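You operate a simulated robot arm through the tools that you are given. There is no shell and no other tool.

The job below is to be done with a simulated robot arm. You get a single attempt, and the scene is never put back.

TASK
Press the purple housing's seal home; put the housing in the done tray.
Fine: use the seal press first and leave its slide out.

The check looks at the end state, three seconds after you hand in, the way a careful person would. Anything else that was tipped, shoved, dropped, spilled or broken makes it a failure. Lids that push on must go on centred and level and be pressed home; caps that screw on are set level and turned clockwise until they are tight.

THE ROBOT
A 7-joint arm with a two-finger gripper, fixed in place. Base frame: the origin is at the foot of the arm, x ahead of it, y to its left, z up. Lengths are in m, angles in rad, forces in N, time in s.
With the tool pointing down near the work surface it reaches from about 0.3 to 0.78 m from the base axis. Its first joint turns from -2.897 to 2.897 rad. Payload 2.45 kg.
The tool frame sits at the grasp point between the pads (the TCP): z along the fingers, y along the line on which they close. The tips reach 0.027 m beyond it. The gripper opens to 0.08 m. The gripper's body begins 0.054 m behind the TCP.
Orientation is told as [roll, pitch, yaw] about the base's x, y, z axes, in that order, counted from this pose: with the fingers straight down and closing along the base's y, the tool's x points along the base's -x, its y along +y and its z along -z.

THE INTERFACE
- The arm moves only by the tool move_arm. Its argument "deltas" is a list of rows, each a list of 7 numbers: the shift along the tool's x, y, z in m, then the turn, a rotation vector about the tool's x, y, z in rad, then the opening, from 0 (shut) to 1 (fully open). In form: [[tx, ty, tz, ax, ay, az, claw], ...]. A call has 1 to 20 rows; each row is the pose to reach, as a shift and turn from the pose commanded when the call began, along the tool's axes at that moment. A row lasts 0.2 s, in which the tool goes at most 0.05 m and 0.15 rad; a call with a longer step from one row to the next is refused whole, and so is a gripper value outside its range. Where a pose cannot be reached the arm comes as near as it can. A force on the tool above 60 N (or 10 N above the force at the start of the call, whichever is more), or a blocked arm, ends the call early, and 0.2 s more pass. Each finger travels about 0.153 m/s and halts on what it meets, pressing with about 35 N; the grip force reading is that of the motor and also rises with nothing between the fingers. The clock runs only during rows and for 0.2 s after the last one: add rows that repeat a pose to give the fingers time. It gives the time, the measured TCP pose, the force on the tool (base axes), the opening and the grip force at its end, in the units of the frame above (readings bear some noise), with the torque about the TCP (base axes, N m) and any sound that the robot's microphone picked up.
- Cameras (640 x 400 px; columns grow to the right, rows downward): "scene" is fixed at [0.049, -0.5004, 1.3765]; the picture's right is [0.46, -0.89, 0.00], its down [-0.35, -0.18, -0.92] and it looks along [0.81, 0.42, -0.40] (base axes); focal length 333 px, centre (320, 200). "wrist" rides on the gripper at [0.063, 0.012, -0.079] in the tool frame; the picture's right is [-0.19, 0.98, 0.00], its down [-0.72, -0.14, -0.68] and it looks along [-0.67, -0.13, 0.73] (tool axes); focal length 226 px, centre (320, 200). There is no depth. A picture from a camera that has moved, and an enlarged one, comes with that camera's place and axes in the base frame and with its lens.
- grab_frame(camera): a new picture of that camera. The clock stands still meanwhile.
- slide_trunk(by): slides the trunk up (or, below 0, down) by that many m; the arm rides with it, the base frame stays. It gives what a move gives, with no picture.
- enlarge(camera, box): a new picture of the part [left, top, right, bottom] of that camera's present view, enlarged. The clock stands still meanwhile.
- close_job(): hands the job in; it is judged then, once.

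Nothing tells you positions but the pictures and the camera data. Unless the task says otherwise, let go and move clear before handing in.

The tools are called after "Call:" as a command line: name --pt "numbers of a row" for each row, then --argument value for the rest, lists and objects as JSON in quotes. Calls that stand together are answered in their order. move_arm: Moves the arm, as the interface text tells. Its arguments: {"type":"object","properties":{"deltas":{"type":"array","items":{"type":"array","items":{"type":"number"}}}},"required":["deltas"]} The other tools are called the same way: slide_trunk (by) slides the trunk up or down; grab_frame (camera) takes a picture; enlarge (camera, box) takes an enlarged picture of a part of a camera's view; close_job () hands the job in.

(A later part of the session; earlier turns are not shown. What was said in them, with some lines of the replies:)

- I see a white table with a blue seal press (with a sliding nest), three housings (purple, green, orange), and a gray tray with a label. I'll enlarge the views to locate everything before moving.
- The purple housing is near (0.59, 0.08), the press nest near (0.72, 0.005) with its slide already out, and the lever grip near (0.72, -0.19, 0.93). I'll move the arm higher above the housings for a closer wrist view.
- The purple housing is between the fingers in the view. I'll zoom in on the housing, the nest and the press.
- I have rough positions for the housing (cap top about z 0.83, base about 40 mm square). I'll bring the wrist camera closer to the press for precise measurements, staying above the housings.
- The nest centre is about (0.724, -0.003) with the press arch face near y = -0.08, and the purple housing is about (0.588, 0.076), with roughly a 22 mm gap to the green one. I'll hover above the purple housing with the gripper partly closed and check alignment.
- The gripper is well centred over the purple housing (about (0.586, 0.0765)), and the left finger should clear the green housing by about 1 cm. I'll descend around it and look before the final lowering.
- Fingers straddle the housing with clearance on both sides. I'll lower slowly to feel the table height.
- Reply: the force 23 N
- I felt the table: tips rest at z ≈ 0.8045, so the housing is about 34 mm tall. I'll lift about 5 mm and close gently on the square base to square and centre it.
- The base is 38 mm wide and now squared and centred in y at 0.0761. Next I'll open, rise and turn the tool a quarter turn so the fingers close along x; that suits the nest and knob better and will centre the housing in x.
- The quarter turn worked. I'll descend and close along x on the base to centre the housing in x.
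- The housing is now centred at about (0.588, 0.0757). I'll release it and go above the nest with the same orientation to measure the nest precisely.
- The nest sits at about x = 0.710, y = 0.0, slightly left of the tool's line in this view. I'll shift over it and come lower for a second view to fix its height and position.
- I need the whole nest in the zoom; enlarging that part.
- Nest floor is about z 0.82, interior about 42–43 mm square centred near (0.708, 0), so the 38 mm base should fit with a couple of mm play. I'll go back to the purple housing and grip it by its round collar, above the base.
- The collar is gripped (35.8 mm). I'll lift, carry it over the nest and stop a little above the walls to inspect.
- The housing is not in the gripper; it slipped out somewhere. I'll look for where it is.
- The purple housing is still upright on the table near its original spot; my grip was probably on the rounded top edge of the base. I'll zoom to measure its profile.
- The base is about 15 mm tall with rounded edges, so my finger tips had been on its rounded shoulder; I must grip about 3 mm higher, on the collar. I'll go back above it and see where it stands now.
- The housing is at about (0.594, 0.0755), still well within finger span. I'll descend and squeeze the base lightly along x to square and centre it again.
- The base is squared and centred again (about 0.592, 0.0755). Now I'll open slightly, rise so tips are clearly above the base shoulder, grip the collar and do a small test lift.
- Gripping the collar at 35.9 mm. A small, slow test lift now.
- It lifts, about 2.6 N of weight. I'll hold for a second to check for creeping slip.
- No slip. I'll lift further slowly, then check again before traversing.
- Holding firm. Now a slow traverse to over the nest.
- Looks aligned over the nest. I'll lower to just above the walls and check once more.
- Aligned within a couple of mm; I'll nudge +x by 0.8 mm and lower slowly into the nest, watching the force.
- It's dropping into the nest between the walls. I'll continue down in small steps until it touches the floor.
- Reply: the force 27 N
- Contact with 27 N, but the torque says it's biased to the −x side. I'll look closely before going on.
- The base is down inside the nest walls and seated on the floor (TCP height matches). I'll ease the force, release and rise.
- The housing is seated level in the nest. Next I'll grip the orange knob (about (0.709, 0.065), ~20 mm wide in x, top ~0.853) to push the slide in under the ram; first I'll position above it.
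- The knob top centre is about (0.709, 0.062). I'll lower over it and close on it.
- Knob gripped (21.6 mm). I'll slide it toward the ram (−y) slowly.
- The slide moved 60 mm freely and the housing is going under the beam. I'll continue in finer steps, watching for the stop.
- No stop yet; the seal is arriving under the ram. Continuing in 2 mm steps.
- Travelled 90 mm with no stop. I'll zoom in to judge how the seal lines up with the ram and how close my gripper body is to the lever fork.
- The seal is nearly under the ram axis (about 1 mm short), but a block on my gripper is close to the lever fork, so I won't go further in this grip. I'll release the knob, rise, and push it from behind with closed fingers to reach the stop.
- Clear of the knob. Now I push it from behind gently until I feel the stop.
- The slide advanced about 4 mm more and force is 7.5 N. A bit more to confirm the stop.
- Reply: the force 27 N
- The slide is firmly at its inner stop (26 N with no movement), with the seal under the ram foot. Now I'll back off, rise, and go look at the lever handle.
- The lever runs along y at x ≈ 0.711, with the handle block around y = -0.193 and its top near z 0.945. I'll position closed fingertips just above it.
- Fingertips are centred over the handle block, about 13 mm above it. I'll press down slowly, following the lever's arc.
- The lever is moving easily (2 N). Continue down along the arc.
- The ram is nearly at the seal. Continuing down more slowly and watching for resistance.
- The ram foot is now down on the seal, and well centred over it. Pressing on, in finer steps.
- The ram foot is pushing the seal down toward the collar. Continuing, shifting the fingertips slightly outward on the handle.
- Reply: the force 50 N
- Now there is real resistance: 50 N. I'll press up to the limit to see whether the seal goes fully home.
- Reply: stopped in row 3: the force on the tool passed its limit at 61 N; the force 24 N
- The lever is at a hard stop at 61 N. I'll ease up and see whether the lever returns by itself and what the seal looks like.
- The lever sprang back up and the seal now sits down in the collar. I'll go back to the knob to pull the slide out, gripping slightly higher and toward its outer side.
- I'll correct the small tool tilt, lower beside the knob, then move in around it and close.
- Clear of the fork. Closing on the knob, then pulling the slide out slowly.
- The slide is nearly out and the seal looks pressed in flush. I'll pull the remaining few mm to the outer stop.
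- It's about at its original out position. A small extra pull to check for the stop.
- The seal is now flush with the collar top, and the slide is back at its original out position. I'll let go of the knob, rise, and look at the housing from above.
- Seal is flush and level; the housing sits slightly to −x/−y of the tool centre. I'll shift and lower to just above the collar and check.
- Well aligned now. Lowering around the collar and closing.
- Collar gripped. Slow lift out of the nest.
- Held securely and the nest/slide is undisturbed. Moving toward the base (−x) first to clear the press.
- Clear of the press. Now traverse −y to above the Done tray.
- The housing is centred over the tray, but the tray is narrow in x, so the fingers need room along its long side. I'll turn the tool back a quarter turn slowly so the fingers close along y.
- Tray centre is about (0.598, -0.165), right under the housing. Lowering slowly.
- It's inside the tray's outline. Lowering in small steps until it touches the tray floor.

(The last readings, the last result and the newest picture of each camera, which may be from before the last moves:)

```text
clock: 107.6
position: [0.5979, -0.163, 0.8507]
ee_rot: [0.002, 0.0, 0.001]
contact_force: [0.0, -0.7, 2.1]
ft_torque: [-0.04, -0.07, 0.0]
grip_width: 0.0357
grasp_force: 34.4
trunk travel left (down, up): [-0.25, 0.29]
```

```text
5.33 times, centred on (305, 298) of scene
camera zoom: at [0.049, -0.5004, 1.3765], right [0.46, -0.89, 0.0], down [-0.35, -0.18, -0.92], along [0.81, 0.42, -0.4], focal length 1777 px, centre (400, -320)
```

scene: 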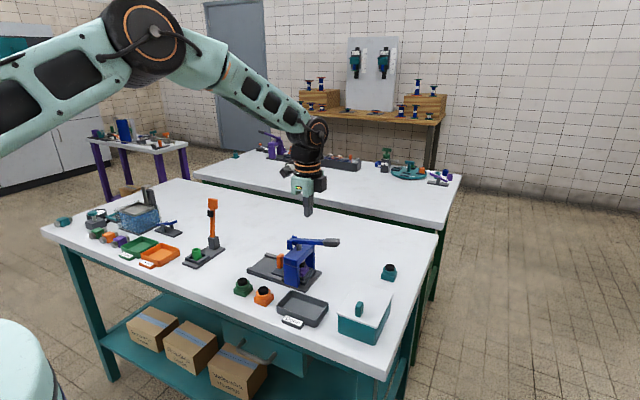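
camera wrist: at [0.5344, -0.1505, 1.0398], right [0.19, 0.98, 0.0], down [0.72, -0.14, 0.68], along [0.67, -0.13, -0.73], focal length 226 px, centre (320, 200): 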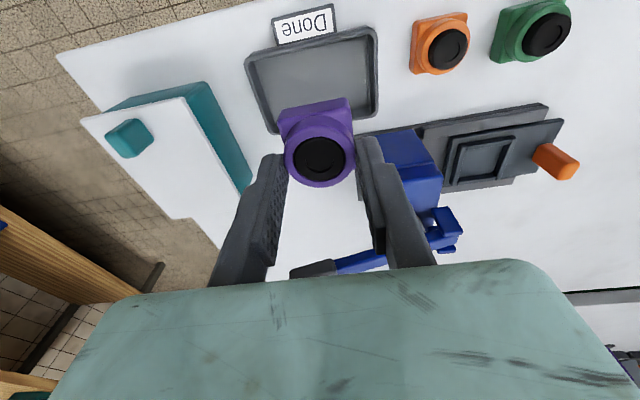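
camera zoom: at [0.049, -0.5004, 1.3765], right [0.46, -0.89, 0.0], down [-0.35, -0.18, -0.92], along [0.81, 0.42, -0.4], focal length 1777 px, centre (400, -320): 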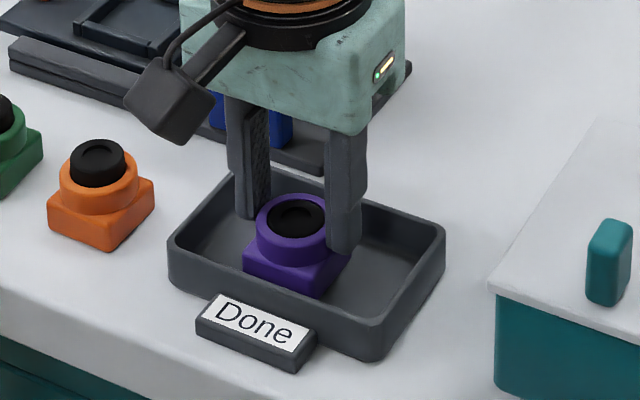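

The tray floor has taken the weight. Releasing gently and rising clear.

Call:
move_arm --pt "0 0 0 0 0 0 0.38" --pt "0 0 0 0 0 0 0.48" --pt "0 0 0 0 0 0 0.58" --pt "0 0 0 0 0 0 0.6" --pt "0 0 -0.008 0 0 0 0.6" --pt "0 0 -0.025 0 0 0 0.6" --pt "0 0 -0.06 0 0 0 0.6" --pt "0 0 -0.1 0 0 0 0.6" --pt "0.03 0 -0.14 0 0 0 0.6" --pt "0.07 0 -0.17 0 0 0 0.6" --pt "0.1 0 -0.2 0 0 0 0.6" --pt "0.1 0 -0.2 0 0 0 0.6"

Call:
grab_frame --camera "wrist"

Call:
enlarge --camera "scene" --box '[210, 210, 350, 335]'

Call:
enlarge --camera "scene" --box '[284, 278, 324, 308]'

Call:
grab_frame --camera "scene"

```text
clock: 110.2
position: [0.4977, -0.1611, 1.0541]
ee_rot: [0.001, 0.002, 0.001]
contact_force: [0.5, -0.5, 0.0]
ft_torque: [-0.04, 0.0, 0.03]
grip_width: 0.0483
grasp_force: 0.1
trunk travel left (down, up): [-0.25, 0.29]
```

```text
taken
camera wrist: at [0.4358, -0.1474, 1.1327], right [0.19, 0.98, 0.0], down [0.72, -0.14, 0.68], along [0.67, -0.13, -0.73], focal length 226 px, centre (320, 200)
```

wrist: 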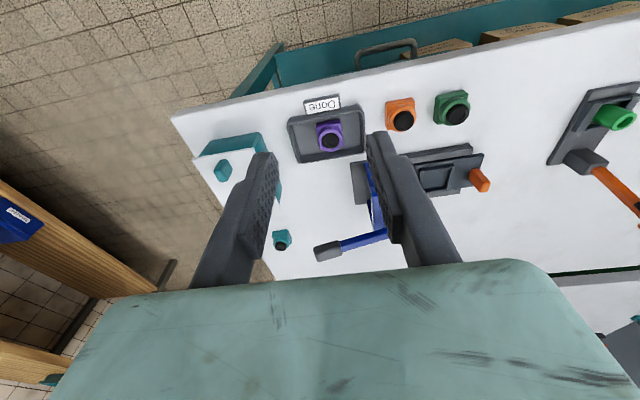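

```text
3.20 times, centred on (280, 272) of scene
camera zoom: at [0.049, -0.5004, 1.3765], right [0.46, -0.89, 0.0], down [-0.35, -0.18, -0.92], along [0.81, 0.42, -0.4], focal length 1066 px, centre (448, -32)
```

zoom: 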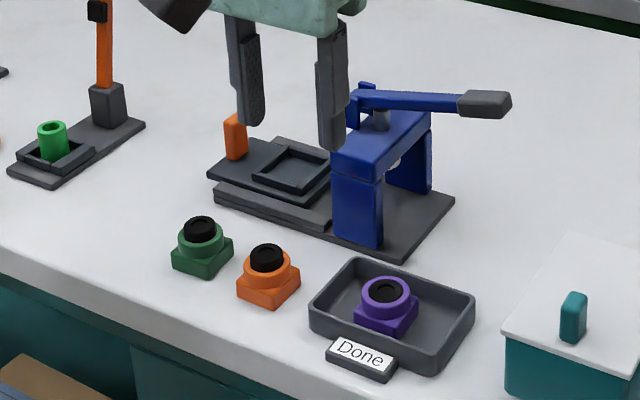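

```text
13.33 times, centred on (304, 293) of scene
camera zoom: at [0.049, -0.5004, 1.3765], right [0.46, -0.89, 0.0], down [-0.35, -0.18, -0.92], along [0.81, 0.42, -0.4], focal length 4442 px, centre (533, -1040)
```

zoom: 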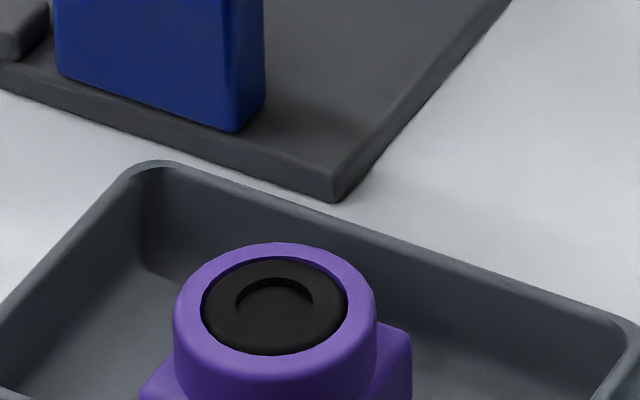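

```text
taken
```

scene: 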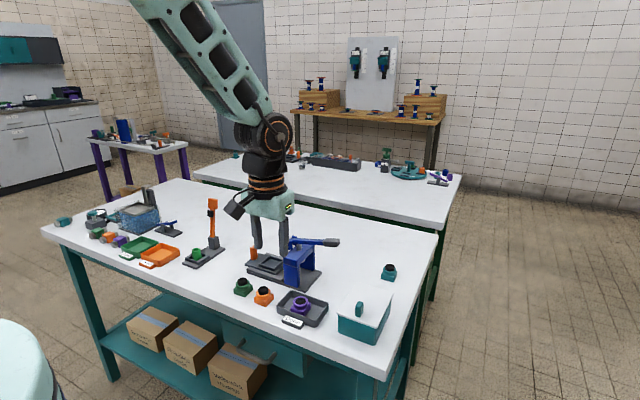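

The purple housing is in the Done tray with its seal flush and level. The press lever is up and the slide is out, and nothing else has been disturbed. The gripper is clear, so I'm handing in.

Call:
close_job

```text
The job is handed in.
```

I pressed the purple housing's seal home in the seal press and put the housing upright in the Done tray. The job is handed in.

- **Seal:** it looks flush and level with the collar in the camera views. I pushed the lever down until it would go no further, at about 61 N.
- **Press:** the slide is back out where it started, and the lever has sprung up again.
- **One slip:** on my first lift the housing slipped out of the gripper and stayed upright, a few mm from its spot. I gripped the collar slightly higher the second time and it held.
- **Surroundings:** I saw nothing else moved, tipped or touched on the table.
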